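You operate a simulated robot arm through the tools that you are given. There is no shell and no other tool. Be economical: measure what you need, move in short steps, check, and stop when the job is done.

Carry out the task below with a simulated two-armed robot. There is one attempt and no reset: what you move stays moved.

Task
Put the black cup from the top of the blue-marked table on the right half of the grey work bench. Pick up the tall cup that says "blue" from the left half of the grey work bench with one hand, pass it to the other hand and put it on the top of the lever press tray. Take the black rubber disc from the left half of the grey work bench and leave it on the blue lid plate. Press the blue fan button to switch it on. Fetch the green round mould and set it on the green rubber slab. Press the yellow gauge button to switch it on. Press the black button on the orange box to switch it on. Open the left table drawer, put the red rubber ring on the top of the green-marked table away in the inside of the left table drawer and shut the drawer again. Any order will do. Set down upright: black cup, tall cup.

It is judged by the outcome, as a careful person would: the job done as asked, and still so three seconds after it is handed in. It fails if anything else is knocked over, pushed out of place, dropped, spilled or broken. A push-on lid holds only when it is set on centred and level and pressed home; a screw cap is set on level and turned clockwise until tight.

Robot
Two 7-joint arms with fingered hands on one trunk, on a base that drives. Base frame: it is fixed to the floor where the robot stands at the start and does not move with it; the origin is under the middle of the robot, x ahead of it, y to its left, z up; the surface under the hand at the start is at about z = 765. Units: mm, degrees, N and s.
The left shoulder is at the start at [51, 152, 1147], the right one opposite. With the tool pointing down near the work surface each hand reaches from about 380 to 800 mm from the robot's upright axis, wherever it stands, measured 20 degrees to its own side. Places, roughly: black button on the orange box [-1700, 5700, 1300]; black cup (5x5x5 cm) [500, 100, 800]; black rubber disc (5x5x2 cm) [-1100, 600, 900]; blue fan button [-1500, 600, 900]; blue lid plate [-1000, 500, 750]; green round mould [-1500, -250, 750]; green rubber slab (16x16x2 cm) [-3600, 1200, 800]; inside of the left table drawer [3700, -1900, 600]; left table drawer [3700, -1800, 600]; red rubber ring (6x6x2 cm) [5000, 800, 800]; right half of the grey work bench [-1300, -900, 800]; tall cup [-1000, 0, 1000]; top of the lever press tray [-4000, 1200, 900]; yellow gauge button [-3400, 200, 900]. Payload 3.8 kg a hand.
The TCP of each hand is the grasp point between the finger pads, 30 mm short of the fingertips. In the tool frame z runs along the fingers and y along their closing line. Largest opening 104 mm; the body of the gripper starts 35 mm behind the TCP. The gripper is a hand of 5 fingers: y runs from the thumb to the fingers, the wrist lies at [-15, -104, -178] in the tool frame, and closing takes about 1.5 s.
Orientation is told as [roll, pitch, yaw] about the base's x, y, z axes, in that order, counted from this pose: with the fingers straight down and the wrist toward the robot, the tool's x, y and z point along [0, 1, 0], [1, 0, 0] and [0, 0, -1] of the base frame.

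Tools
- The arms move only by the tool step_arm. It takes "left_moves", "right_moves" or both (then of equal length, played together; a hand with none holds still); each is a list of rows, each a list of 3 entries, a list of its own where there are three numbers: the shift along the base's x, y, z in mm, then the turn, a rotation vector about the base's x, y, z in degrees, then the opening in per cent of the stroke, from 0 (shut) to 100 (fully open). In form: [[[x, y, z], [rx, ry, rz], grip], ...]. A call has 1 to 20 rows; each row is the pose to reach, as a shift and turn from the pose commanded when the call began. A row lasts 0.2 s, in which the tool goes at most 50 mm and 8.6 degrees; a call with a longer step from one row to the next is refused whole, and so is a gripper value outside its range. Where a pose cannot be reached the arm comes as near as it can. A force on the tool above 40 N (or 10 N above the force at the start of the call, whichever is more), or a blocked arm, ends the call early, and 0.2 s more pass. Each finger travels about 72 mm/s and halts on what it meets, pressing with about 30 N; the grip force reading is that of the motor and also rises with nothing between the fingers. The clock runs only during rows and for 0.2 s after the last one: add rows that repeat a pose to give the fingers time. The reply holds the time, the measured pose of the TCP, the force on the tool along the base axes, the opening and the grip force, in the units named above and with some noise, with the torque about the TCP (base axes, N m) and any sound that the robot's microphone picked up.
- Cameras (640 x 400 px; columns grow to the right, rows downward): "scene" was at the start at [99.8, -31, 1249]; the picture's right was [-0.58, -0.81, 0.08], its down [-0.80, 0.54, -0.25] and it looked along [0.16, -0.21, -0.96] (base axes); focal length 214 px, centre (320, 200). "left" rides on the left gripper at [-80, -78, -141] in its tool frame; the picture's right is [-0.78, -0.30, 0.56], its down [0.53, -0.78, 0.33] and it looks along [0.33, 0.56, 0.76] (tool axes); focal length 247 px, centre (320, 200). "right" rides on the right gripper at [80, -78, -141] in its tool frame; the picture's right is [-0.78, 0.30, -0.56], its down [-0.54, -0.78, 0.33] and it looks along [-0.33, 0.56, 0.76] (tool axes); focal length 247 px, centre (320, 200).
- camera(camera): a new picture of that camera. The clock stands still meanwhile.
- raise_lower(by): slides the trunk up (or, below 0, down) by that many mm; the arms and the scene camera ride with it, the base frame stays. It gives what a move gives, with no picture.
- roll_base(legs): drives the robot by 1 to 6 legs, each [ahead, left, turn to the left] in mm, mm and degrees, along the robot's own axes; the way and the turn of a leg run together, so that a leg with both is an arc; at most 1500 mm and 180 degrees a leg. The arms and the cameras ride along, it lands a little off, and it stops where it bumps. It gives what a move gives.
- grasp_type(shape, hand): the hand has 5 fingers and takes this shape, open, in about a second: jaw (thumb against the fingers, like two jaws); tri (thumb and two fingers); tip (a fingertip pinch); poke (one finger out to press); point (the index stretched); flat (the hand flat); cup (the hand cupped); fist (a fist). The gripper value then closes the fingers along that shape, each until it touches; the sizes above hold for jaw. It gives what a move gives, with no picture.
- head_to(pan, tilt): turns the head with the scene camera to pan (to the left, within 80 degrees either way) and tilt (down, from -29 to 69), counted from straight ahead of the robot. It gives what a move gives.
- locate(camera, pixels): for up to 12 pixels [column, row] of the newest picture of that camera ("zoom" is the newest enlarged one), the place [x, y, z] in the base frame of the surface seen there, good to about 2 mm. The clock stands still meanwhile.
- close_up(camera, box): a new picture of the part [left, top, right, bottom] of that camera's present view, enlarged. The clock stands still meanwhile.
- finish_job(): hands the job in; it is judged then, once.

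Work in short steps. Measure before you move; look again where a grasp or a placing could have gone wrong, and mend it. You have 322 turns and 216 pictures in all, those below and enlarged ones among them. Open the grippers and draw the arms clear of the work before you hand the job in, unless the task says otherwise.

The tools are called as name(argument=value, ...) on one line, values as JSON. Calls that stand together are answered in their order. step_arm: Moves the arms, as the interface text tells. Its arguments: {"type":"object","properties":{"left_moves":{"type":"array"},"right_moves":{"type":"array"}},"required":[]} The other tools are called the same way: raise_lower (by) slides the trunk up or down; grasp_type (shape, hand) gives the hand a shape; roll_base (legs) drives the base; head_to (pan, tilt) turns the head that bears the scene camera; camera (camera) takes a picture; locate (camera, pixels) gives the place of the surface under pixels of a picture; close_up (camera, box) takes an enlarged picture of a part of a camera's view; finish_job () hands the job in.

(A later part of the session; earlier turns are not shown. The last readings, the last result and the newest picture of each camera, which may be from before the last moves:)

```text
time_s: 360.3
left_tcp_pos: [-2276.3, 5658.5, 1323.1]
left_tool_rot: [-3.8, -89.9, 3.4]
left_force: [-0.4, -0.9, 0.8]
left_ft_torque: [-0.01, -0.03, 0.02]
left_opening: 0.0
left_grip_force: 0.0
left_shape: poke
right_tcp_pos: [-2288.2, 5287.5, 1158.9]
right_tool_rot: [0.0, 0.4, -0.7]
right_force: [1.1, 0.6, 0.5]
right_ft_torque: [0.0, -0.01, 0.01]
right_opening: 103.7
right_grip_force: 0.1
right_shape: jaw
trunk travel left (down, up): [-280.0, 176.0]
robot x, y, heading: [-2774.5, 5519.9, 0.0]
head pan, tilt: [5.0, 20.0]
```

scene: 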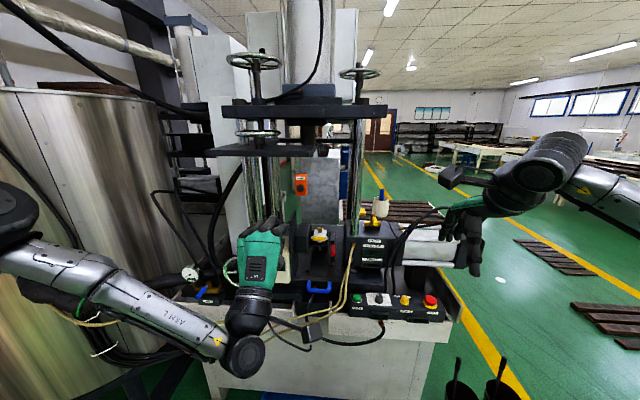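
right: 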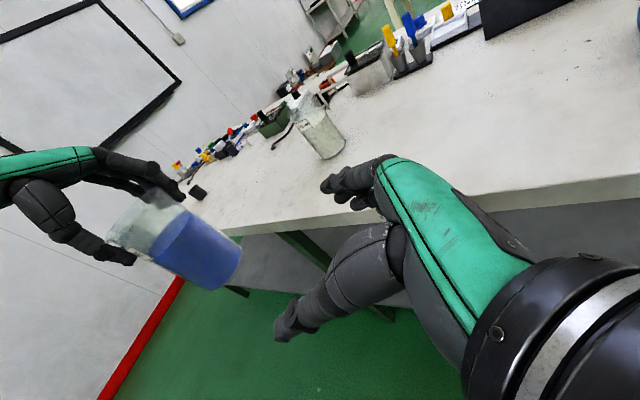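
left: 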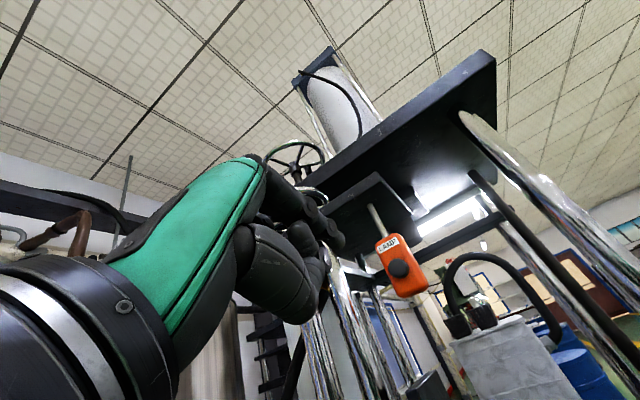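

LAMP is on. I restore the left hand to jaw/tool-down, and drive back toward the start area.

step_arm(left_moves=[[[0, 0, -20], [0, 8, 0], 0], [[0, 0, -40], [0, 16, 0], 0], [[0, 0, -60], [0, 24, 0], 0], [[0, 0, -80], [0, 32, 0], 0], [[0, 0, -100], [0, 40, 0], 0], [[-10, 0, -120], [0, 48, 0], 0], [[-20, 0, -140], [0, 56, 0], 0], [[-30, 0, -160], [0, 64, 0], 0], [[-40, 0, -170], [0, 72, 0], 0], [[-50, 0, -180], [0, 80, 0], 0], [[-60, 0, -190], [0, 88, 0], 0], [[-60, 0, -190], [0, 90, 0], 0]])

grasp_type(shape="jaw", hand="left")

roll_base(legs=[[0, -800, 0], [-550, 0, 0], [0, -1500, 0], [0, -1080, 0], [1500, 0, 0], [1400, 0, 0]])

```text
time_s: 362.9
left_tcp_pos: [-2336.8, 5656.7, 1130.3]
left_tool_rot: [-0.4, 0.1, 0.0]
left_force: [-0.2, -0.3, 0.8]
left_ft_torque: [0.01, -0.01, 0.0]
left_opening: 0.3
left_grip_force: 0.1
left_shape: poke
right_tcp_pos: [-2290.8, 5286.7, 1161.0]
right_tool_rot: [0.0, 0.5, -0.7]
right_force: [1.1, -0.5, -0.5]
right_ft_torque: [0.01, 0.01, -0.03]
right_opening: 103.9
right_grip_force: 0.0
right_shape: jaw
trunk travel left (down, up): [-280.0, 176.0]
robot x, y, heading: [-2773.1, 5522.0, -0.0]
head pan, tilt: [5.0, 20.0]
```

```text
time_s: 363.8
left_tcp_pos: [-2336.8, 5657.4, 1132.3]
left_tool_rot: [-0.4, 0.1, 0.0]
left_force: [-0.4, 0.0, 0.9]
left_ft_torque: [0.0, 0.01, 0.0]
left_opening: 104.0
left_grip_force: 0.1
left_shape: jaw
right_tcp_pos: [-2289.3, 5287.9, 1160.1]
right_tool_rot: [0.0, 0.5, -0.6]
right_force: [0.4, -0.6, -0.4]
right_ft_torque: [0.02, 0.03, 0.03]
right_opening: 103.8
right_grip_force: 0.1
right_shape: jaw
trunk travel left (down, up): [-280.0, 176.0]
robot x, y, heading: [-2772.0, 5519.7, -0.0]
head pan, tilt: [5.0, 20.0]
```

```text
time_s: 396.7
left_tcp_pos: [-135.0, 1941.2, 1131.2]
left_tool_rot: [-0.4, 0.1, -6.7]
left_force: [-0.2, 0.2, -0.3]
left_ft_torque: [-0.02, -0.05, 0.02]
left_opening: 104.0
left_grip_force: 0.0
left_shape: jaw
right_tcp_pos: [-133.9, 1568.1, 1160.1]
right_tool_rot: [0.1, 0.5, -7.5]
right_force: [-0.8, 1.0, -0.3]
right_ft_torque: [-0.02, 0.01, 0.0]
right_opening: 103.6
right_grip_force: 0.1
right_shape: jaw
trunk travel left (down, up): [-280.0, 176.0]
robot x, y, heading: [-586.4, 1858.6, -6.6]
head pan, tilt: [5.0, 20.0]
```

roll_base(legs=[[300, 0, 6.6], [0, -1500, 0], [0, -1150, 0]])

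head_to(pan=0, tilt=15)

camera(camera="scene")

```text
time_s: 411.2
left_tcp_pos: [154.1, -677.5, 1132.2]
left_tool_rot: [-0.5, 0.0, -0.1]
left_force: [0.0, 0.5, 0.1]
left_ft_torque: [-0.03, 0.01, -0.02]
left_opening: 104.0
left_grip_force: 0.0
left_shape: jaw
right_tcp_pos: [199.2, -1048.5, 1160.5]
right_tool_rot: [0.0, 0.5, -0.9]
right_force: [-0.6, -0.2, 0.3]
right_ft_torque: [-0.03, -0.02, 0.02]
right_opening: 103.5
right_grip_force: 0.0
right_shape: jaw
trunk travel left (down, up): [-280.0, 176.0]
robot x, y, heading: [-282.7, -812.1, -0.3]
head pan, tilt: [5.0, 20.0]
```

```text
time_s: 411.9
left_tcp_pos: [154.3, -678.3, 1132.4]
left_tool_rot: [-0.4, 0.0, -0.2]
left_force: [0.0, -0.1, -0.5]
left_ft_torque: [-0.01, 0.0, 0.0]
left_opening: 104.0
left_grip_force: 0.0
left_shape: jaw
right_tcp_pos: [199.3, -1049.5, 1160.3]
right_tool_rot: [0.1, 0.5, -0.8]
right_force: [0.5, 0.0, -0.8]
right_ft_torque: [-0.03, -0.01, 0.02]
right_opening: 104.0
right_grip_force: 0.0
right_shape: jaw
trunk travel left (down, up): [-280.0, 176.0]
robot x, y, heading: [-282.0, -813.3, -0.2]
head pan, tilt: [0.0, 15.0]
```

```text
66 pictures are left
```

scene: 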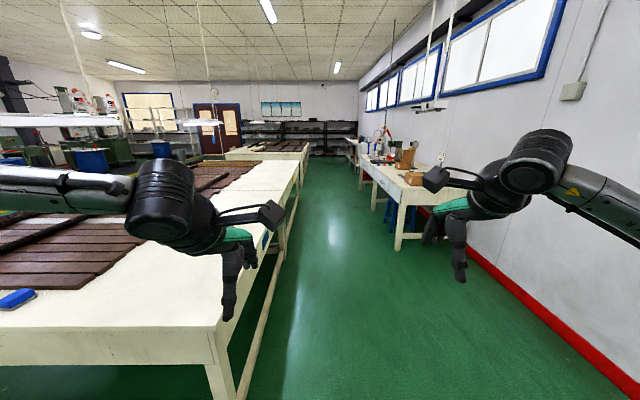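

close_up(camera="scene", box=[270, 110, 470, 260])

locate(camera="scene", pixels=[[216, 320], [300, 172], [395, 235], [372, 182], [403, 207], [415, 195], [270, 230]])

```text
2.67 times, centred on (370, 185) of scene
```

zoom: 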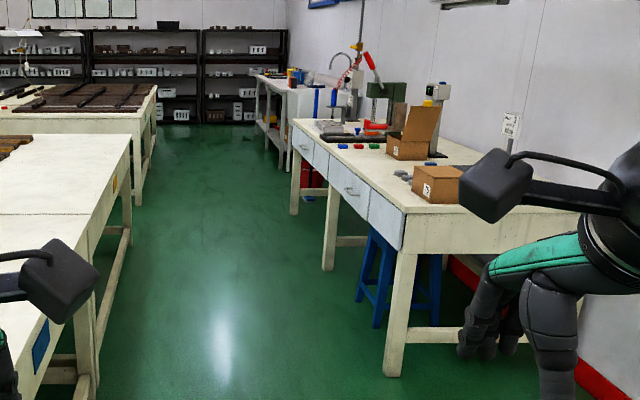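

```text
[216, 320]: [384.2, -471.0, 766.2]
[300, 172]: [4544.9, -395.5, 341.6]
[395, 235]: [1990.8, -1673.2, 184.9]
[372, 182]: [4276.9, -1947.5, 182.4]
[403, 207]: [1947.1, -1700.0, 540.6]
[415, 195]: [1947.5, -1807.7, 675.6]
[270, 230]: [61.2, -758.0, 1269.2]
```

The drawer table's front face is at y≈-1690, corridor about 1.2 m wide. I drive down the corridor to x≈3300 and turn right to face it.

roll_base(legs=[[0, -130, 0], [1500, 0, 0], [1500, 0, 0], [600, 0, 0]])

head_to(pan=-60, tilt=25)

camera(camera="scene")

```text
time_s: 430.3
left_tcp_pos: [3765.9, -731.2, 1132.9]
left_tool_rot: [-0.4, 0.0, 1.6]
left_force: [0.9, -0.7, -0.7]
left_ft_torque: [-0.02, -0.02, 0.0]
left_opening: 104.1
left_grip_force: 0.1
left_shape: jaw
right_tcp_pos: [3822.2, -1100.1, 1161.0]
right_tool_rot: [0.0, 0.3, 0.7]
right_force: [-0.8, -0.3, -0.5]
right_ft_torque: [0.01, 0.0, 0.05]
right_opening: 103.9
right_grip_force: 0.1
right_shape: jaw
trunk travel left (down, up): [-280.0, 176.0]
robot x, y, heading: [3334.9, -878.8, 1.5]
head pan, tilt: [0.0, 15.0]
```

```text
time_s: 431.6
left_tcp_pos: [3765.8, -730.6, 1132.7]
left_tool_rot: [-0.4, 0.0, 1.5]
left_force: [0.3, 1.1, -0.3]
left_ft_torque: [-0.01, 0.0, -0.04]
left_opening: 103.9
left_grip_force: 0.0
left_shape: jaw
right_tcp_pos: [3821.5, -1099.8, 1160.8]
right_tool_rot: [-0.1, 0.4, 0.9]
right_force: [-0.1, 0.2, -0.3]
right_ft_torque: [0.03, -0.02, -0.01]
right_opening: 103.9
right_grip_force: 0.1
right_shape: jaw
trunk travel left (down, up): [-280.0, 176.0]
robot x, y, heading: [3336.5, -880.9, 1.4]
head pan, tilt: [-60.0, 25.0]
```

```text
64 pictures are left
```

scene: 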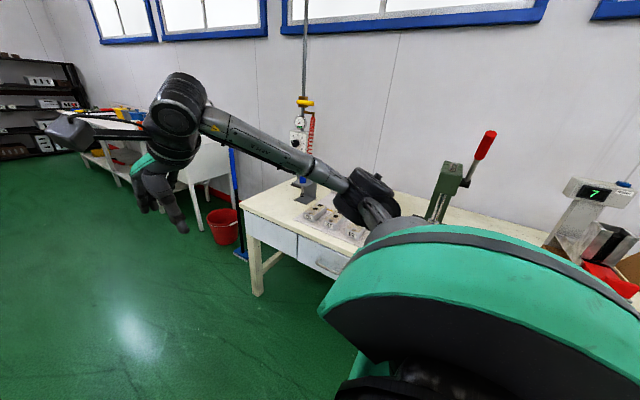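

locate(camera="scene", pixels=[[272, 235], [250, 220], [295, 245], [320, 255], [242, 208], [256, 290], [225, 240], [300, 225], [340, 232]])

roll_base(legs=[[0, 0, -45], [0, 0, -45]])

head_to(pan=15, tilt=40)

camera(camera="scene")

```text
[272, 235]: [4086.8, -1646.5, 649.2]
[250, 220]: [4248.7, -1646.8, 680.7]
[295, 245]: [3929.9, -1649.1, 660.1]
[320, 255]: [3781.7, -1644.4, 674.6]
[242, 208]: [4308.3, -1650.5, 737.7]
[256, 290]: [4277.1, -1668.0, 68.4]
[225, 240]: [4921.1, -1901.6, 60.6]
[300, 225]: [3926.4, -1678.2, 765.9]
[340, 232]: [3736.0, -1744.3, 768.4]
```

```text
time_s: 436.1
left_tcp_pos: [3486.4, -1310.4, 1132.7]
left_tool_rot: [-0.4, 0.0, -87.9]
left_force: [-0.4, 0.3, 0.7]
left_ft_torque: [0.0, 0.01, -0.02]
left_opening: 103.7
left_grip_force: 0.0
left_shape: jaw
right_tcp_pos: [3118.1, -1370.0, 1160.2]
right_tool_rot: [0.0, 0.5, -88.7]
right_force: [0.2, -0.4, 0.2]
right_ft_torque: [0.0, 0.02, -0.01]
right_opening: 103.7
right_grip_force: 0.0
right_shape: jaw
trunk travel left (down, up): [-280.0, 176.0]
robot x, y, heading: [3333.4, -879.3, -87.9]
head pan, tilt: [-60.0, 25.0]
```

```text
time_s: 437.5
left_tcp_pos: [3486.1, -1310.9, 1132.3]
left_tool_rot: [-0.4, 0.0, -88.0]
left_force: [-0.4, 0.2, -0.3]
left_ft_torque: [0.01, 0.01, 0.01]
left_opening: 104.1
left_grip_force: 0.0
left_shape: jaw
right_tcp_pos: [3117.3, -1370.8, 1161.1]
right_tool_rot: [0.1, 0.4, -88.6]
right_force: [0.1, -0.2, -0.7]
right_ft_torque: [0.0, 0.0, 0.02]
right_opening: 103.9
right_grip_force: 0.1
right_shape: jaw
trunk travel left (down, up): [-280.0, 176.0]
robot x, y, heading: [3330.8, -876.1, -88.1]
head pan, tilt: [15.0, 40.0]
```

```text
63 pictures are left
```

scene: 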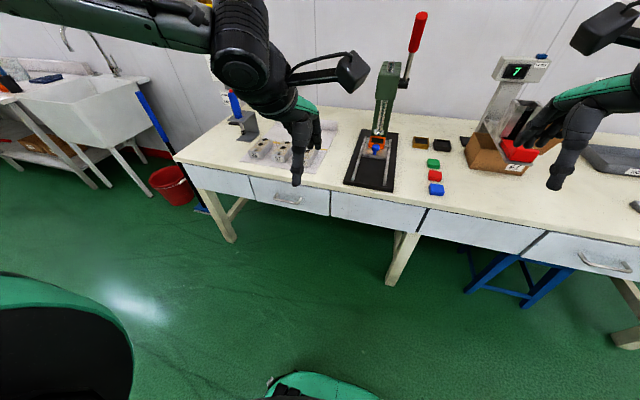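

The left drawer with a handle is at (288,198). I measure and zoom on it.

close_up(camera="scene", box=[235, 165, 345, 225])

locate(camera="scene", pixels=[[252, 178], [329, 193], [256, 199], [329, 215], [276, 197], [288, 201], [300, 201], [288, 192]])

```text
5.82 times, centred on (290, 195) of scene
```

zoom: 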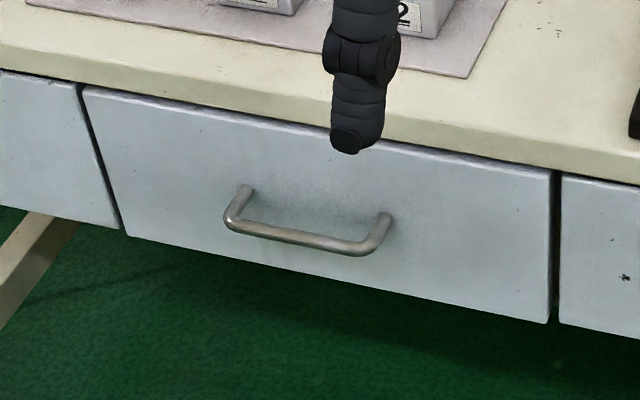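

```text
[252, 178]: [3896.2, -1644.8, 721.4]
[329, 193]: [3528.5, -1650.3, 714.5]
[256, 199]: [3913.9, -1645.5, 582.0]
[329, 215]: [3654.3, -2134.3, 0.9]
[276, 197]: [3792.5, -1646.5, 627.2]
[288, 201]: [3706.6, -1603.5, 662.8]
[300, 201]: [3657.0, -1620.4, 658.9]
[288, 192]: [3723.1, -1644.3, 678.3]
```

Handle bar: z≈660, y≈-1605, about x 3640–3770. I'll grip it with the left hand tilted 35°. I align the robot (x≈3535) and lower the trunk 200.

locate(camera="zoom", pixels=[[230, 215], [245, 190], [300, 238], [360, 248], [385, 222], [300, 232], [330, 145], [200, 75]])

roll_base(legs=[[0, 200, -1.9], [50, 0, 0]])

raise_lower(by=-200)

step_arm(left_moves=[[[0, 0, 0], [-8, 0, 0], 100], [[0, 0, 0], [-16, 0, 0], 100], [[0, 0, 0], [-24, 0, 0], 100], [[0, 0, 0], [-32, 0, 0], 100], [[0, 0, 0], [-35, 0, 0], 100]])

camera(camera="left")

```text
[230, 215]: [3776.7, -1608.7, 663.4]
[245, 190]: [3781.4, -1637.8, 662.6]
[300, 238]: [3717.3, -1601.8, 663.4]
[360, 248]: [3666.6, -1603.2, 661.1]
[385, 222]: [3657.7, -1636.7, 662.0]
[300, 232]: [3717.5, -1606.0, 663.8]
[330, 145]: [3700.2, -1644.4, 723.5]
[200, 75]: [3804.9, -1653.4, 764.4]
```

```text
time_s: 439.6
left_tcp_pos: [3668.3, -1356.4, 1135.5]
left_tool_rot: [-0.3, -0.4, -90.0]
left_force: [0.5, 0.1, 0.2]
left_ft_torque: [-0.01, -0.01, 0.0]
left_opening: 103.9
left_grip_force: 0.0
left_shape: jaw
right_tcp_pos: [3296.7, -1402.2, 1163.4]
right_tool_rot: [0.1, 0.1, -90.6]
right_force: [-0.1, 0.4, -0.1]
right_ft_torque: [-0.04, -0.02, 0.01]
right_opening: 103.9
right_grip_force: 0.0
right_shape: jaw
trunk travel left (down, up): [-280.0, 176.0]
robot x, y, heading: [3535.0, -923.7, -89.9]
head pan, tilt: [15.0, 40.0]
```

```text
time_s: 441.8
left_tcp_pos: [3668.3, -1361.3, 933.4]
left_tool_rot: [-0.4, -0.1, -90.0]
left_force: [0.7, -0.5, 0.3]
left_ft_torque: [-0.02, -0.01, 0.0]
left_opening: 103.7
left_grip_force: 0.1
left_shape: jaw
right_tcp_pos: [3299.2, -1406.8, 960.8]
right_tool_rot: [0.0, 0.3, -90.7]
right_force: [0.4, 1.3, 0.2]
right_ft_torque: [-0.03, 0.01, 0.04]
right_opening: 103.7
right_grip_force: 0.1
right_shape: jaw
trunk travel left (down, up): [-80.0, 376.0]
robot x, y, heading: [3532.9, -927.0, -90.1]
head pan, tilt: [15.0, 40.0]
```

```text
time_s: 443.0
left_tcp_pos: [3626.9, -1437.2, 967.4]
left_tool_rot: [-0.4, -34.9, -89.8]
left_force: [0.1, 0.0, 0.2]
left_ft_torque: [-0.03, 0.01, -0.04]
left_opening: 104.1
left_grip_force: 0.0
left_shape: jaw
left hand out of reach, approached as far as the arm can: row 1, 2, 3, 4, 5
right_tcp_pos: [3298.3, -1407.6, 960.6]
right_tool_rot: [0.1, 0.4, -90.6]
right_force: [-0.3, 0.5, 1.0]
right_ft_torque: [0.02, 0.03, 0.0]
right_opening: 103.5
right_grip_force: 0.1
right_shape: jaw
trunk travel left (down, up): [-80.0, 376.0]
robot x, y, heading: [3532.2, -926.3, -90.1]
head pan, tilt: [15.0, 40.0]
```

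```text
61 pictures are left
```

left: 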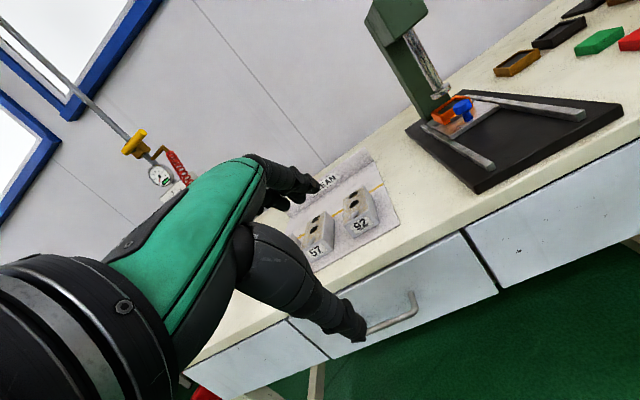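

Bar centre is (3718,-1605,662). I move the tilted left hand, opening 40 %, to a point back and above the bar along its pointing direction.

step_arm(left_moves=[[[15, -5, -40], [0, 0, 0], 60], [[30, -15, -80], [0, 0, 0], 40], [[50, -30, -115], [0, 0, 0], 40], [[70, -50, -150], [0, 0, 0], 40], [[91, -70, -180], [0, 0, 0], 40], [[91, -95, -215], [0, 0, 0], 40], [[91, -95, -215], [0, 0, 0], 40]])

camera(camera="left")

head_to(pan=15, tilt=35)

close_up(camera="scene", box=[220, 100, 380, 240])

```text
time_s: 444.6
left_tcp_pos: [3717.7, -1532.1, 752.0]
left_tool_rot: [-0.4, -35.2, -89.9]
left_force: [-0.8, 0.1, -0.3]
left_ft_torque: [0.0, 0.0, 0.04]
left_opening: 42.0
left_grip_force: 0.0
left_shape: jaw
left hand out of reach, approached as far as the arm can: row 1, 2
right_tcp_pos: [3298.2, -1407.6, 960.7]
right_tool_rot: [0.0, 0.5, -90.6]
right_force: [0.7, -0.4, 0.0]
right_ft_torque: [0.01, -0.01, -0.01]
right_opening: 103.8
right_grip_force: 0.2
right_shape: jaw
trunk travel left (down, up): [-80.0, 376.0]
robot x, y, heading: [3534.3, -923.8, -90.1]
head pan, tilt: [15.0, 40.0]
```

```text
60 pictures are left
```

left: 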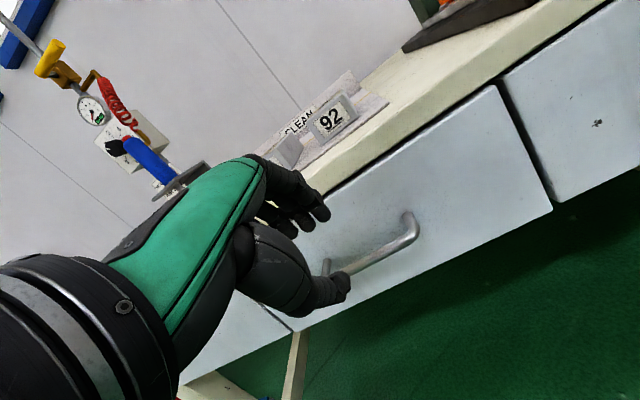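

```text
time_s: 445.3
left_tcp_pos: [3716.1, -1533.6, 751.5]
left_tool_rot: [-0.4, -35.0, -89.9]
left_force: [0.2, 0.4, 0.0]
left_ft_torque: [-0.01, -0.02, -0.02]
left_opening: 42.2
left_grip_force: 0.1
left_shape: jaw
right_tcp_pos: [3300.1, -1407.3, 960.2]
right_tool_rot: [0.0, 0.4, -90.6]
right_force: [-0.2, 0.4, 0.2]
right_ft_torque: [0.01, -0.03, -0.01]
right_opening: 104.1
right_grip_force: 0.0
right_shape: jaw
trunk travel left (down, up): [-80.0, 376.0]
robot x, y, heading: [3530.7, -924.0, -90.2]
head pan, tilt: [15.0, 35.0]
```

```text
2.86 times, centred on (300, 170) of scene
```

zoom: 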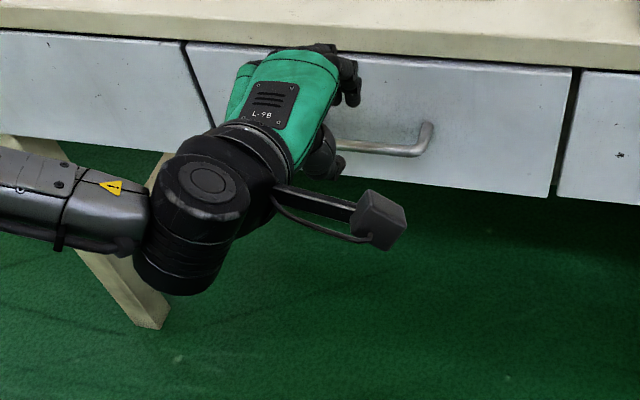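

I approach along the pointing direction to TCP (-1600, 664).

step_arm(left_moves=[[[0, -14, -18], [0, 0, 0], 40], [[0, -28, -36], [0, 0, 0], 40], [[0, -42, -54], [0, 0, 0], 40], [[0, -56, -72], [0, 0, 0], 40], [[0, -66, -86], [0, 0, 0], 40], [[0, -66, -86], [0, 0, 0], 40]])

camera(camera="left")

```text
time_s: 446.7
left_tcp_pos: [3718.4, -1597.5, 664.8]
left_tool_rot: [-0.4, -35.0, -90.0]
left_force: [-0.1, -0.1, 0.4]
left_ft_torque: [0.0, 0.02, 0.03]
left_opening: 41.9
left_grip_force: 0.0
left_shape: jaw
right_tcp_pos: [3298.0, -1408.6, 960.7]
right_tool_rot: [0.0, 0.4, -90.6]
right_force: [-0.1, 0.6, -0.7]
right_ft_torque: [0.01, -0.01, -0.05]
right_opening: 104.0
right_grip_force: 0.0
right_shape: jaw
trunk travel left (down, up): [-80.0, 376.0]
robot x, y, heading: [3531.5, -925.9, -90.3]
head pan, tilt: [15.0, 35.0]
```

```text
58 pictures are left
```

left: 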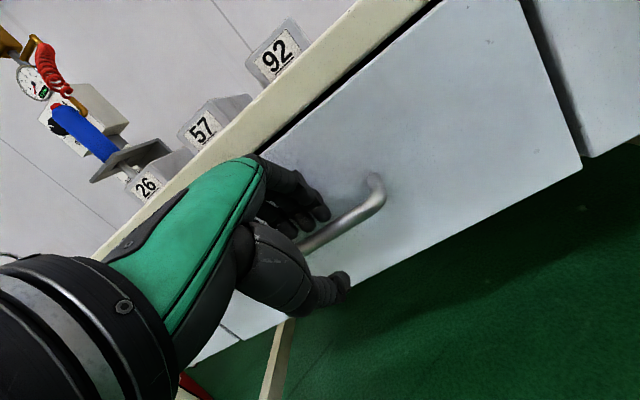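

The bar lies between thumb and fingers. I close the grip.

step_arm(left_moves=[[[0, 0, 0], [0, 0, 0], 25], [[0, 0, 0], [0, 0, 0], 10], [[0, 0, 0], [0, 0, 0], 0], [[0, 0, 0], [0, 0, 0], 0], [[0, 0, 0], [0, 0, 0], 0]])

step_arm(left_moves=[[[0, 10, 0], [0, 0, 0], 0], [[0, 25, 0], [0, 0, 0], 0], [[0, 40, 0], [0, 0, 0], 0], [[0, 60, 0], [0, 0, 0], 0], [[0, 60, 0], [0, 0, 0], 0]])

camera(camera="left")

```text
time_s: 447.9
left_tcp_pos: [3719.2, -1596.9, 663.2]
left_tool_rot: [-0.4, -34.8, -90.1]
left_force: [-0.1, 0.0, -7.7]
left_ft_torque: [0.01, -0.08, -0.13]
left_opening: 0.0
left_grip_force: 29.9
left_shape: jaw
right_tcp_pos: [3300.2, -1409.2, 960.9]
right_tool_rot: [0.1, 0.5, -90.6]
right_force: [0.7, -0.1, 0.0]
right_ft_torque: [0.03, 0.0, 0.06]
right_opening: 103.5
right_grip_force: 0.0
right_shape: jaw
trunk travel left (down, up): [-80.0, 376.0]
robot x, y, heading: [3529.5, -922.7, -89.8]
head pan, tilt: [15.0, 35.0]
```

```text
time_s: 449.1
left_tcp_pos: [3719.1, -1538.4, 662.1]
left_tool_rot: [-0.4, -35.0, -90.0]
left_force: [-0.4, 0.6, -9.5]
left_ft_torque: [0.03, -0.08, -0.11]
left_opening: 0.0
left_grip_force: 30.7
left_shape: jaw
right_tcp_pos: [3298.3, -1409.3, 959.6]
right_tool_rot: [0.0, 0.5, -90.6]
right_force: [0.7, 0.1, 0.0]
right_ft_torque: [0.01, -0.02, -0.02]
right_opening: 104.0
right_grip_force: 0.0
right_shape: jaw
trunk travel left (down, up): [-80.0, 376.0]
robot x, y, heading: [3531.5, -927.2, -89.6]
head pan, tilt: [15.0, 35.0]
```

```text
57 pictures are left
```

left: 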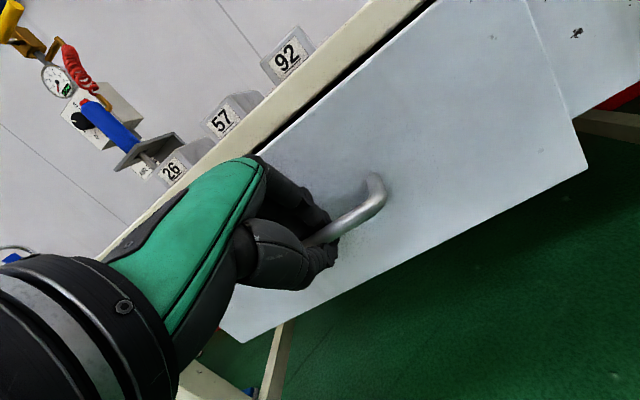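

The drawer follows. I pull on 110 mm more with the arm, then check.

step_arm(left_moves=[[[0, 20, 0], [0, 0, 0], 0], [[0, 45, 0], [0, 0, 0], 0], [[0, 70, 0], [0, 0, 0], 0], [[0, 95, 0], [0, 0, 0], 0], [[0, 120, 0], [0, 0, 0], 0], [[0, 145, 0], [0, 0, 0], 0], [[0, 145, 0], [0, 0, 0], 0]])

camera(camera="scene")

```text
time_s: 450.7
left_tcp_pos: [3718.2, -1394.4, 663.0]
left_tool_rot: [-0.5, -34.8, -90.0]
left_force: [-5.9, 0.9, -14.5]
left_ft_torque: [0.09, -0.02, -0.19]
left_opening: 0.1
left_grip_force: 29.9
left_shape: jaw
right_tcp_pos: [3297.9, -1408.1, 959.6]
right_tool_rot: [0.1, 0.4, -90.6]
right_force: [0.9, 0.0, 0.2]
right_ft_torque: [0.0, 0.0, -0.01]
right_opening: 103.6
right_grip_force: 0.0
right_shape: jaw
trunk travel left (down, up): [-80.0, 376.0]
robot x, y, heading: [3533.5, -925.3, -89.9]
head pan, tilt: [15.0, 35.0]
```

```text
56 pictures are left
```

scene: 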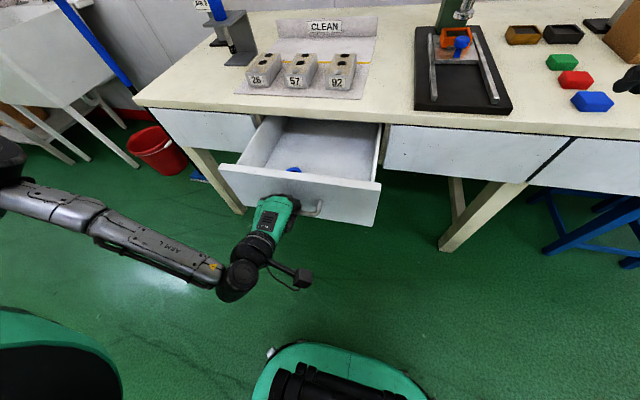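

Open ~205 mm. I back the base 70 mm for more room, then release.

roll_base(legs=[[-70, 0, 0]])

step_arm(left_moves=[[[0, 0, 0], [0, 0, 0], 15], [[0, 0, 0], [0, 0, 0], 30], [[0, 0, 0], [0, 0, 0], 42], [[0, 0, 0], [0, 0, 0], 42], [[0, 14, 20], [0, 0, 0], 42], [[0, 28, 40], [0, 0, 0], 42], [[0, 50, 75], [0, 0, 0], 42], [[0, 60, 115], [0, 0, 0], 60], [[0, 60, 160], [0, 0, 0], 100], [[0, 60, 205], [0, 0, 0], 100]])

camera(camera="scene")

```text
time_s: 451.7
left_tcp_pos: [3720.3, -1322.5, 663.0]
left_tool_rot: [-0.3, -34.9, -90.0]
left_force: [-10.8, -0.2, -19.3]
left_ft_torque: [0.07, 0.07, -0.24]
left_opening: 0.0
left_grip_force: 30.2
left_shape: jaw
right_tcp_pos: [3299.1, -1336.9, 959.9]
right_tool_rot: [0.1, 0.4, -90.6]
right_force: [0.2, -0.2, 0.2]
right_ft_torque: [-0.01, -0.02, -0.03]
right_opening: 103.6
right_grip_force: 0.0
right_shape: jaw
trunk travel left (down, up): [-80.0, 376.0]
robot x, y, heading: [3534.4, -856.6, -90.2]
head pan, tilt: [15.0, 35.0]
```

```text
time_s: 453.9
left_tcp_pos: [3678.3, -1388.1, 819.9]
left_tool_rot: [-0.3, -34.9, -90.1]
left_force: [-0.6, 0.9, 0.7]
left_ft_torque: [0.03, -0.01, 0.01]
left_opening: 104.0
left_grip_force: 0.1
left_shape: jaw
left hand out of reach, approached as far as the arm can: row 6, 7, 8, 9, 10
right_tcp_pos: [3297.9, -1336.7, 960.4]
right_tool_rot: [0.1, 0.3, -90.5]
right_force: [0.4, 0.3, 0.5]
right_ft_torque: [0.02, -0.02, 0.0]
right_opening: 103.7
right_grip_force: 0.0
right_shape: jaw
trunk travel left (down, up): [-80.0, 376.0]
robot x, y, heading: [3529.9, -859.3, -89.9]
head pan, tilt: [15.0, 35.0]
```

```text
55 pictures are left
```

scene: 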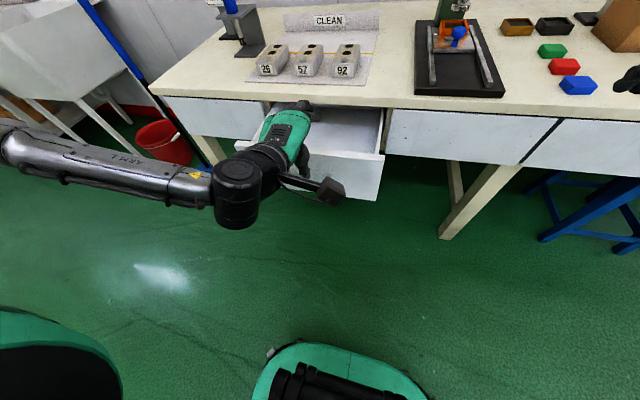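

I raise the trunk to clear, untilt the left hand, and look at the drawer.

raise_lower(by=200)

step_arm(left_moves=[[[0, 0, 0], [8, 0, 0], 100], [[0, 0, 0], [16, 0, 0], 100], [[0, 0, 0], [24, 0, 0], 100], [[0, 0, 20], [32, 0, 0], 100], [[0, 0, 40], [35, 0, 0], 100]])

head_to(pan=12, tilt=45)

camera(camera="scene")

```text
time_s: 456.1
left_tcp_pos: [3680.7, -1389.9, 1022.6]
left_tool_rot: [-0.4, -34.8, -90.0]
left_force: [-0.5, -0.5, -0.2]
left_ft_torque: [-0.01, 0.02, 0.03]
left_opening: 103.8
left_grip_force: 0.1
left_shape: jaw
right_tcp_pos: [3299.6, -1337.3, 1159.3]
right_tool_rot: [0.0, 0.5, -90.6]
right_force: [0.5, 0.5, 0.0]
right_ft_torque: [0.0, 0.03, -0.01]
right_opening: 103.7
right_grip_force: 0.2
right_shape: jaw
trunk travel left (down, up): [-280.0, 176.0]
robot x, y, heading: [3532.6, -853.6, -90.0]
head pan, tilt: [15.0, 35.0]
```

```text
time_s: 457.3
left_tcp_pos: [3682.1, -1389.6, 1063.0]
left_tool_rot: [-0.4, 0.2, -89.9]
left_force: [-0.3, 0.5, -0.2]
left_ft_torque: [-0.02, -0.06, 0.03]
left_opening: 103.9
left_grip_force: 0.0
left_shape: jaw
right_tcp_pos: [3299.1, -1336.9, 1160.7]
right_tool_rot: [0.0, 0.5, -90.6]
right_force: [-0.5, -0.2, 0.0]
right_ft_torque: [0.03, 0.0, 0.01]
right_opening: 103.8
right_grip_force: 0.1
right_shape: jaw
trunk travel left (down, up): [-280.0, 176.0]
robot x, y, heading: [3532.5, -854.3, -90.0]
head pan, tilt: [15.0, 35.0]
```

```text
time_s: 458.0
left_tcp_pos: [3681.6, -1389.5, 1062.9]
left_tool_rot: [-0.3, 0.1, -90.0]
left_force: [0.3, -0.1, 0.9]
left_ft_torque: [0.0, 0.01, 0.0]
left_opening: 103.7
left_grip_force: 0.0
left_shape: jaw
right_tcp_pos: [3299.1, -1337.1, 1159.7]
right_tool_rot: [0.0, 0.5, -90.6]
right_force: [1.0, -0.3, 0.3]
right_ft_torque: [0.02, 0.01, -0.01]
right_opening: 104.0
right_grip_force: 0.1
right_shape: jaw
trunk travel left (down, up): [-280.0, 176.0]
robot x, y, heading: [3531.0, -854.3, -89.8]
head pan, tilt: [12.0, 45.0]
```

```text
54 pictures are left
```

scene: 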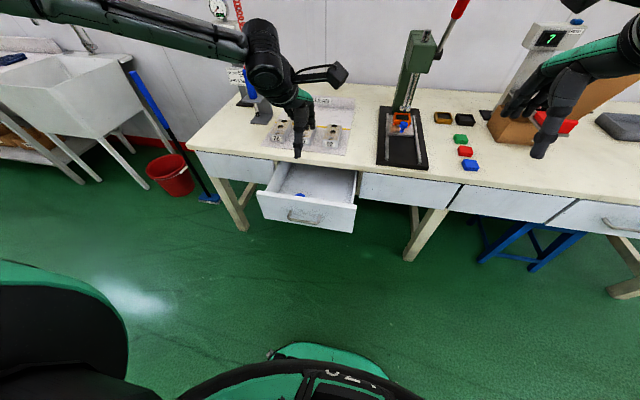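

locate(camera="scene", pixels=[[265, 192], [350, 206], [300, 197], [300, 185], [330, 195], [310, 170], [303, 216], [330, 180]])

close_up(camera="scene", box=[250, 150, 370, 235])

```text
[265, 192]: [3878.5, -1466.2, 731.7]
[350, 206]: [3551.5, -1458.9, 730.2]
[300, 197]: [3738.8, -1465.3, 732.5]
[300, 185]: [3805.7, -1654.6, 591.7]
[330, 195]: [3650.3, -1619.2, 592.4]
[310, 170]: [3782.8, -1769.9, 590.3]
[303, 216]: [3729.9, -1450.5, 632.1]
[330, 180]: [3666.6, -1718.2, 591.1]
```

```text
4.71 times, centred on (310, 192) of scene
```

zoom: 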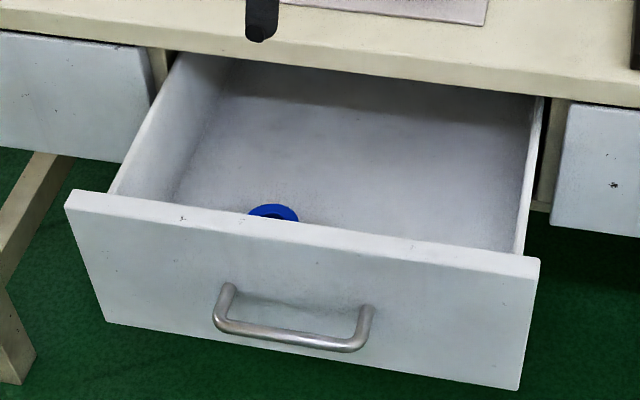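

Drawer is open ~190 mm (front y≈-1455, floor z 591). Now for the red ring: I turn left to heading 0 and look toward (5000, 800).

roll_base(legs=[[0, 0, 90]])

head_to(pan=45, tilt=15)

camera(camera="scene")

```text
time_s: 462.2
left_tcp_pos: [4064.1, -695.3, 1062.3]
left_tool_rot: [-0.5, 0.1, 1.1]
left_force: [-0.5, -0.3, 0.8]
left_ft_torque: [0.03, 0.01, 0.03]
left_opening: 103.7
left_grip_force: 0.0
left_shape: jaw
right_tcp_pos: [4019.4, -1078.8, 1159.6]
right_tool_rot: [-0.1, 0.4, 0.4]
right_force: [-1.0, 0.8, 0.4]
right_ft_torque: [0.0, -0.02, 0.04]
right_opening: 103.8
right_grip_force: 0.1
right_shape: jaw
trunk travel left (down, up): [-280.0, 176.0]
robot x, y, heading: [3531.1, -854.4, 1.3]
head pan, tilt: [12.0, 45.0]
```

```text
time_s: 463.2
left_tcp_pos: [4063.2, -694.8, 1062.2]
left_tool_rot: [-0.5, 0.2, 1.1]
left_force: [0.1, -0.3, 0.0]
left_ft_torque: [-0.04, -0.01, -0.02]
left_opening: 104.3
left_grip_force: 0.1
left_shape: jaw
right_tcp_pos: [4019.5, -1078.2, 1161.3]
right_tool_rot: [-0.1, 0.4, 0.4]
right_force: [-0.3, 0.8, 0.0]
right_ft_torque: [0.04, -0.01, -0.01]
right_opening: 103.9
right_grip_force: 0.0
right_shape: jaw
trunk travel left (down, up): [-280.0, 176.0]
robot x, y, heading: [3531.3, -855.3, 1.1]
head pan, tilt: [45.0, 15.0]
```

```text
52 pictures are left
```

scene: 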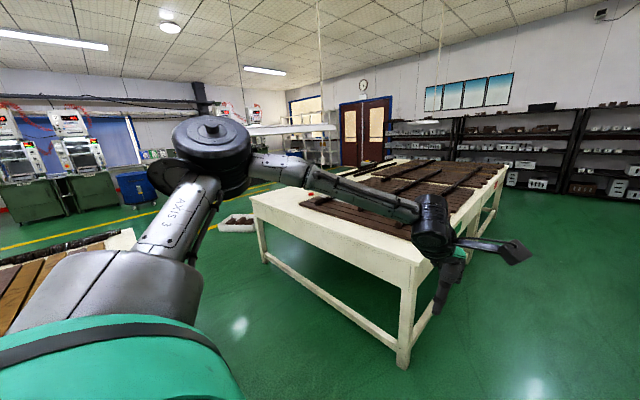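

close_up(camera="scene", box=[245, 170, 415, 270])

locate(camera="scene", pixels=[[310, 191], [252, 195], [405, 262], [400, 365], [300, 215], [225, 225]])

```text
3.76 times, centred on (330, 220) of scene
```

zoom: 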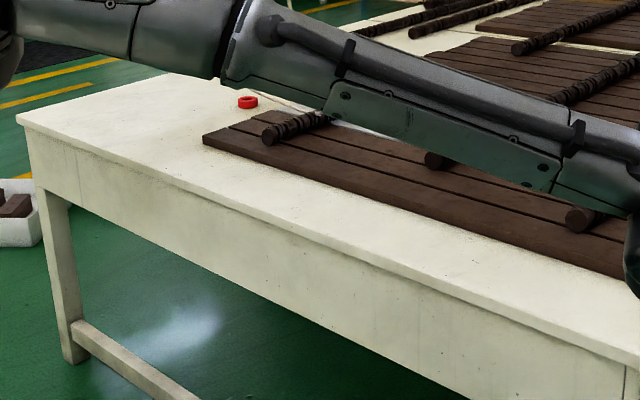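

```text
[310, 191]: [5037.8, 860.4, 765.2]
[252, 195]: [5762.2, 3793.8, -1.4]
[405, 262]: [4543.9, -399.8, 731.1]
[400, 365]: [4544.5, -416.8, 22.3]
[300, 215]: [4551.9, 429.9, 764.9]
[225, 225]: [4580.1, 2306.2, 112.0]
```

Ring at ≈(5038,860,765); best reached from the table's +y side. I check the gap between the two tables.

locate(camera="scene", pixels=[[133, 232], [120, 245], [100, 240], [60, 240], [240, 222], [270, 258], [250, 197], [235, 330], [180, 300]])

head_to(pan=75, tilt=30)

camera(camera="scene")

```text
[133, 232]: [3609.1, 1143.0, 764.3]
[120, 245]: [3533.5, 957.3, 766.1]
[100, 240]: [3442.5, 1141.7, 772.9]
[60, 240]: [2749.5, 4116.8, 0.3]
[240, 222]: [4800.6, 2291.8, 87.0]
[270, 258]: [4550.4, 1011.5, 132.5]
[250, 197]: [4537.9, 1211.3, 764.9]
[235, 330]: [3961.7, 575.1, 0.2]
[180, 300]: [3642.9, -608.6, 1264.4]
```

```text
time_s: 464.2
left_tcp_pos: [4064.7, -695.3, 1062.5]
left_tool_rot: [-0.4, 0.1, 1.0]
left_force: [-0.4, -0.1, 0.1]
left_ft_torque: [-0.05, -0.03, 0.01]
left_opening: 103.8
left_grip_force: 0.0
left_shape: jaw
right_tcp_pos: [4019.3, -1077.8, 1160.5]
right_tool_rot: [0.0, 0.3, 0.4]
right_force: [-0.3, 0.4, -0.6]
right_ft_torque: [-0.02, -0.03, 0.02]
right_opening: 103.9
right_grip_force: 0.0
right_shape: jaw
trunk travel left (down, up): [-280.0, 176.0]
robot x, y, heading: [3531.4, -855.0, 1.1]
head pan, tilt: [75.0, 30.0]
```

```text
50 pictures are left
```

scene: 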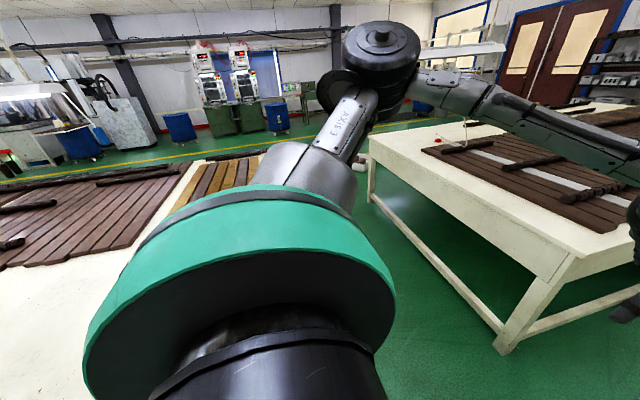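

Gap is x 3609–4540. I enter centred at x≈4075 and go left in checked segments.

roll_base(legs=[[540, 0, -1.1], [0, 900, 0]])

```text
time_s: 470.8
left_tcp_pos: [4592.0, 81.0, 1053.1]
left_tool_rot: [0.0, 1.3, 0.6]
left_force: [0.2, -0.2, 0.6]
left_ft_torque: [-0.01, 0.0, 0.03]
left_opening: 104.0
left_grip_force: 0.0
left_shape: jaw
right_tcp_pos: [4544.4, -301.5, 1159.2]
right_tool_rot: [0.5, 0.2, 0.1]
right_force: [0.2, 0.2, 0.3]
right_ft_torque: [-0.01, 0.0, 0.02]
right_opening: 103.7
right_grip_force: 0.1
right_shape: jaw
trunk travel left (down, up): [-280.0, 176.0]
robot x, y, heading: [4062.7, -67.2, 0.3]
head pan, tilt: [75.0, 30.0]
stopped in leg 2: the robot was blocked; the commanded pose is now the measured one
```

Blocked at y≈-67. I look down to see what's touching.

head_to(pan=25, tilt=60)

camera(camera="scene")

head_to(pan=80, tilt=55)

camera(camera="scene")

```text
time_s: 472.0
left_tcp_pos: [4592.2, 81.1, 1054.3]
left_tool_rot: [-0.1, 1.2, 0.6]
left_force: [0.9, 0.4, 0.8]
left_ft_torque: [-0.01, 0.0, 0.02]
left_opening: 103.8
left_grip_force: 0.1
left_shape: jaw
right_tcp_pos: [4545.1, -301.7, 1158.8]
right_tool_rot: [0.5, 0.3, 0.1]
right_force: [-0.3, 0.0, -0.6]
right_ft_torque: [0.02, 0.0, 0.0]
right_opening: 103.7
right_grip_force: 0.1
right_shape: jaw
trunk travel left (down, up): [-280.0, 176.0]
robot x, y, heading: [4062.4, -65.1, 0.6]
head pan, tilt: [25.0, 60.0]
```

```text
49 pictures are left
```

scene: 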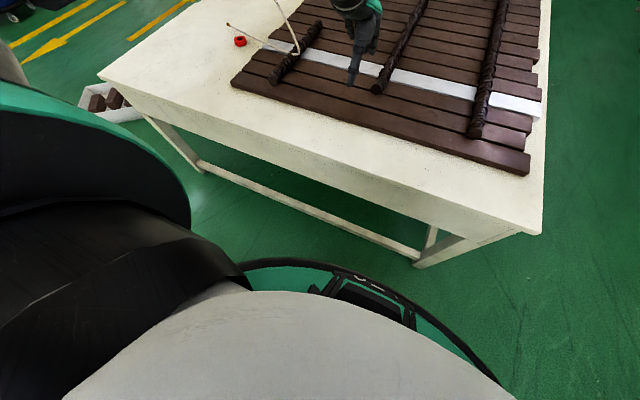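

```text
time_s: 473.2
left_tcp_pos: [4591.3, 81.0, 1055.9]
left_tool_rot: [0.0, 1.2, 0.6]
left_force: [0.5, -0.3, -0.2]
left_ft_torque: [0.01, -0.02, -0.03]
left_opening: 104.1
left_grip_force: 0.1
left_shape: jaw
right_tcp_pos: [4544.8, -301.5, 1158.4]
right_tool_rot: [0.5, 0.2, 0.2]
right_force: [0.4, -0.1, -1.1]
right_ft_torque: [0.0, -0.03, 0.01]
right_opening: 103.9
right_grip_force: 0.0
right_shape: jaw
trunk travel left (down, up): [-280.0, 176.0]
robot x, y, heading: [4062.6, -64.3, 0.7]
head pan, tilt: [80.0, 55.0]
```

```text
48 pictures are left
```

scene: 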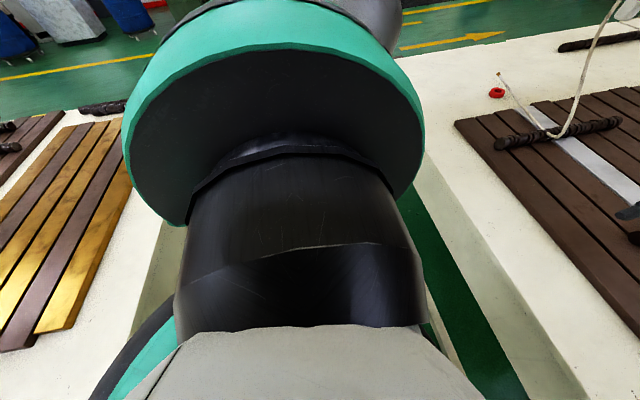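

locate(camera="scene", pixels=[[160, 245], [140, 290], [125, 330], [170, 300], [150, 345], [430, 175], [510, 330], [430, 290]])

```text
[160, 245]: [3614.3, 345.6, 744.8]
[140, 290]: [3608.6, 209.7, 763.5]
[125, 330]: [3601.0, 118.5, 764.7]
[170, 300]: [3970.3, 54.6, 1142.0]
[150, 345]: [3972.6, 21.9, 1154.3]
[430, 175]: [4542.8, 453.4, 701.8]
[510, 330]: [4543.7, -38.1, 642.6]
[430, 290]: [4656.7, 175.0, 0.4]
```

I check for a hanging lamp or cord near the left elbow.

head_to(pan=60, tilt=0)

camera(camera="scene")

```text
time_s: 474.4
left_tcp_pos: [4590.8, 80.9, 1055.8]
left_tool_rot: [0.0, 1.1, 0.6]
left_force: [-0.5, 0.5, -1.1]
left_ft_torque: [0.0, 0.01, 0.01]
left_opening: 104.0
left_grip_force: 0.1
left_shape: jaw
right_tcp_pos: [4545.3, -301.4, 1159.6]
right_tool_rot: [0.5, 0.3, 0.0]
right_force: [-0.1, 1.1, 0.3]
right_ft_torque: [-0.01, -0.01, -0.01]
right_opening: 103.9
right_grip_force: 0.0
right_shape: jaw
trunk travel left (down, up): [-280.0, 176.0]
robot x, y, heading: [4062.2, -63.1, 0.7]
head pan, tilt: [60.0, 0.0]
```

```text
47 pictures are left
```

scene: 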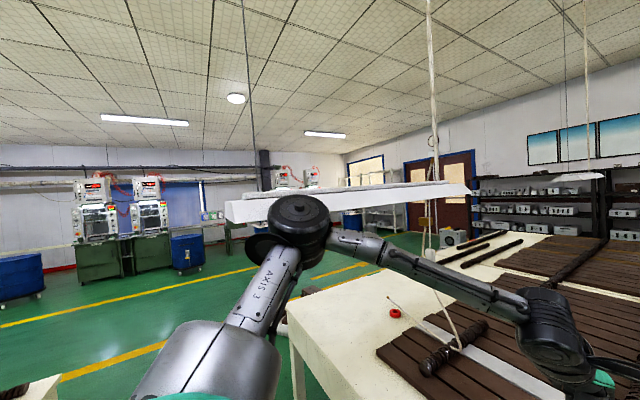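

A hanging lamp bar is at elbow height. I measure it.

locate(camera="scene", pixels=[[232, 215], [260, 205], [350, 197], [465, 190], [300, 200], [433, 150], [440, 280], [255, 190]])

```text
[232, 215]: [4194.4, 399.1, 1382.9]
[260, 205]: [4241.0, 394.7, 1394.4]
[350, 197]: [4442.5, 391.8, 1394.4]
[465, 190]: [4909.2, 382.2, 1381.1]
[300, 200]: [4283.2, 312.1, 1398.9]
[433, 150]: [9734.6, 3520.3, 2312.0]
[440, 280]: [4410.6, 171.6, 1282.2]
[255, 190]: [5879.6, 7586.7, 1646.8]
```

The lamp bar is at z≈1375–1400 (y≈390), touching the elbow. I step back right 150, and check the dangling cord too.

locate(camera="scene", pixels=[[456, 338], [440, 305], [432, 270], [428, 240], [392, 302], [415, 320]])

roll_base(legs=[[0, -200, -0.5]])

raise_lower(by=-160)

camera(camera="scene")

```text
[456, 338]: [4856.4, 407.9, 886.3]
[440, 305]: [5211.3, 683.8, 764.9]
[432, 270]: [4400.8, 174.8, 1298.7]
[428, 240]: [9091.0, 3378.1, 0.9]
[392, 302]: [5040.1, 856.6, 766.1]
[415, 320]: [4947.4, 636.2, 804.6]
```

```text
time_s: 476.1
left_tcp_pos: [4596.9, -115.3, 1053.9]
left_tool_rot: [-0.6, 1.2, 0.0]
left_force: [-0.8, -0.4, -0.5]
left_ft_torque: [-0.03, 0.01, 0.03]
left_opening: 103.6
left_grip_force: 0.0
left_shape: jaw
right_tcp_pos: [4546.1, -495.6, 1161.3]
right_tool_rot: [0.0, 0.3, -0.5]
right_force: [0.7, 0.3, -0.3]
right_ft_torque: [0.0, 0.02, 0.04]
right_opening: 103.7
right_grip_force: 0.0
right_shape: jaw
trunk travel left (down, up): [-280.0, 176.0]
robot x, y, heading: [4063.8, -264.2, -0.0]
head pan, tilt: [60.0, 0.0]
```

```text
time_s: 477.9
left_tcp_pos: [4595.8, -116.5, 893.4]
left_tool_rot: [-0.5, 1.2, 0.0]
left_force: [0.4, 0.5, 0.0]
left_ft_torque: [0.0, -0.02, 0.04]
left_opening: 103.8
left_grip_force: 0.1
left_shape: jaw
right_tcp_pos: [4544.6, -498.5, 1001.1]
right_tool_rot: [0.1, 0.3, -0.4]
right_force: [0.6, 0.5, 0.0]
right_ft_torque: [-0.02, -0.01, -0.01]
right_opening: 103.8
right_grip_force: 0.0
right_shape: jaw
trunk travel left (down, up): [-120.0, 336.0]
robot x, y, heading: [4064.1, -265.7, -0.3]
head pan, tilt: [60.0, 0.0]
```

```text
46 pictures are left
```

scene: 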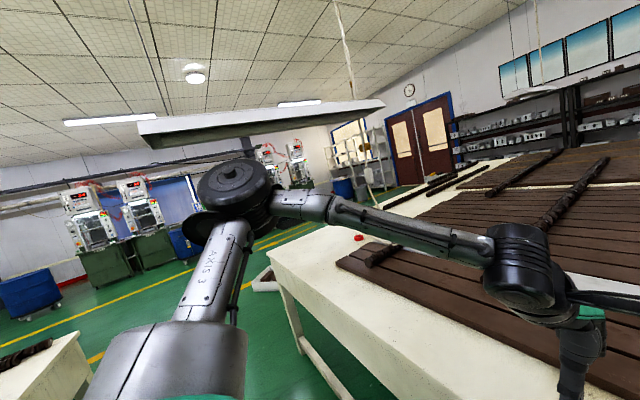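

Elbow is now below the lamp. I go left in two legs to y≈1580.

roll_base(legs=[[20, 0, 0], [0, 900, 0]])

roll_base(legs=[[0, 950, 0]])

```text
time_s: 483.0
left_tcp_pos: [4625.2, 765.8, 893.3]
left_tool_rot: [-0.5, 1.2, -0.8]
left_force: [-0.2, 0.2, 0.2]
left_ft_torque: [-0.02, 0.0, 0.01]
left_opening: 104.0
left_grip_force: 0.0
left_shape: jaw
right_tcp_pos: [4569.6, 386.5, 1001.2]
right_tool_rot: [0.1, 0.3, -1.1]
right_force: [0.1, 0.5, -0.3]
right_ft_torque: [0.0, -0.04, 0.01]
right_opening: 103.7
right_grip_force: 0.1
right_shape: jaw
trunk travel left (down, up): [-120.0, 336.0]
robot x, y, heading: [4087.7, 621.0, -0.7]
head pan, tilt: [60.0, 0.0]
```

```text
time_s: 487.9
left_tcp_pos: [4635.4, 1710.8, 893.7]
left_tool_rot: [-0.5, 1.1, -0.5]
left_force: [-0.1, -0.7, -0.3]
left_ft_torque: [-0.04, 0.0, 0.0]
left_opening: 104.1
left_grip_force: 0.2
left_shape: jaw
right_tcp_pos: [4581.6, 1331.5, 999.9]
right_tool_rot: [0.2, 0.4, -0.9]
right_force: [-0.1, 0.1, -0.5]
right_ft_torque: [0.05, -0.04, -0.03]
right_opening: 103.9
right_grip_force: 0.2
right_shape: jaw
trunk travel left (down, up): [-120.0, 336.0]
robot x, y, heading: [4101.9, 1565.4, -0.6]
head pan, tilt: [60.0, 0.0]
```

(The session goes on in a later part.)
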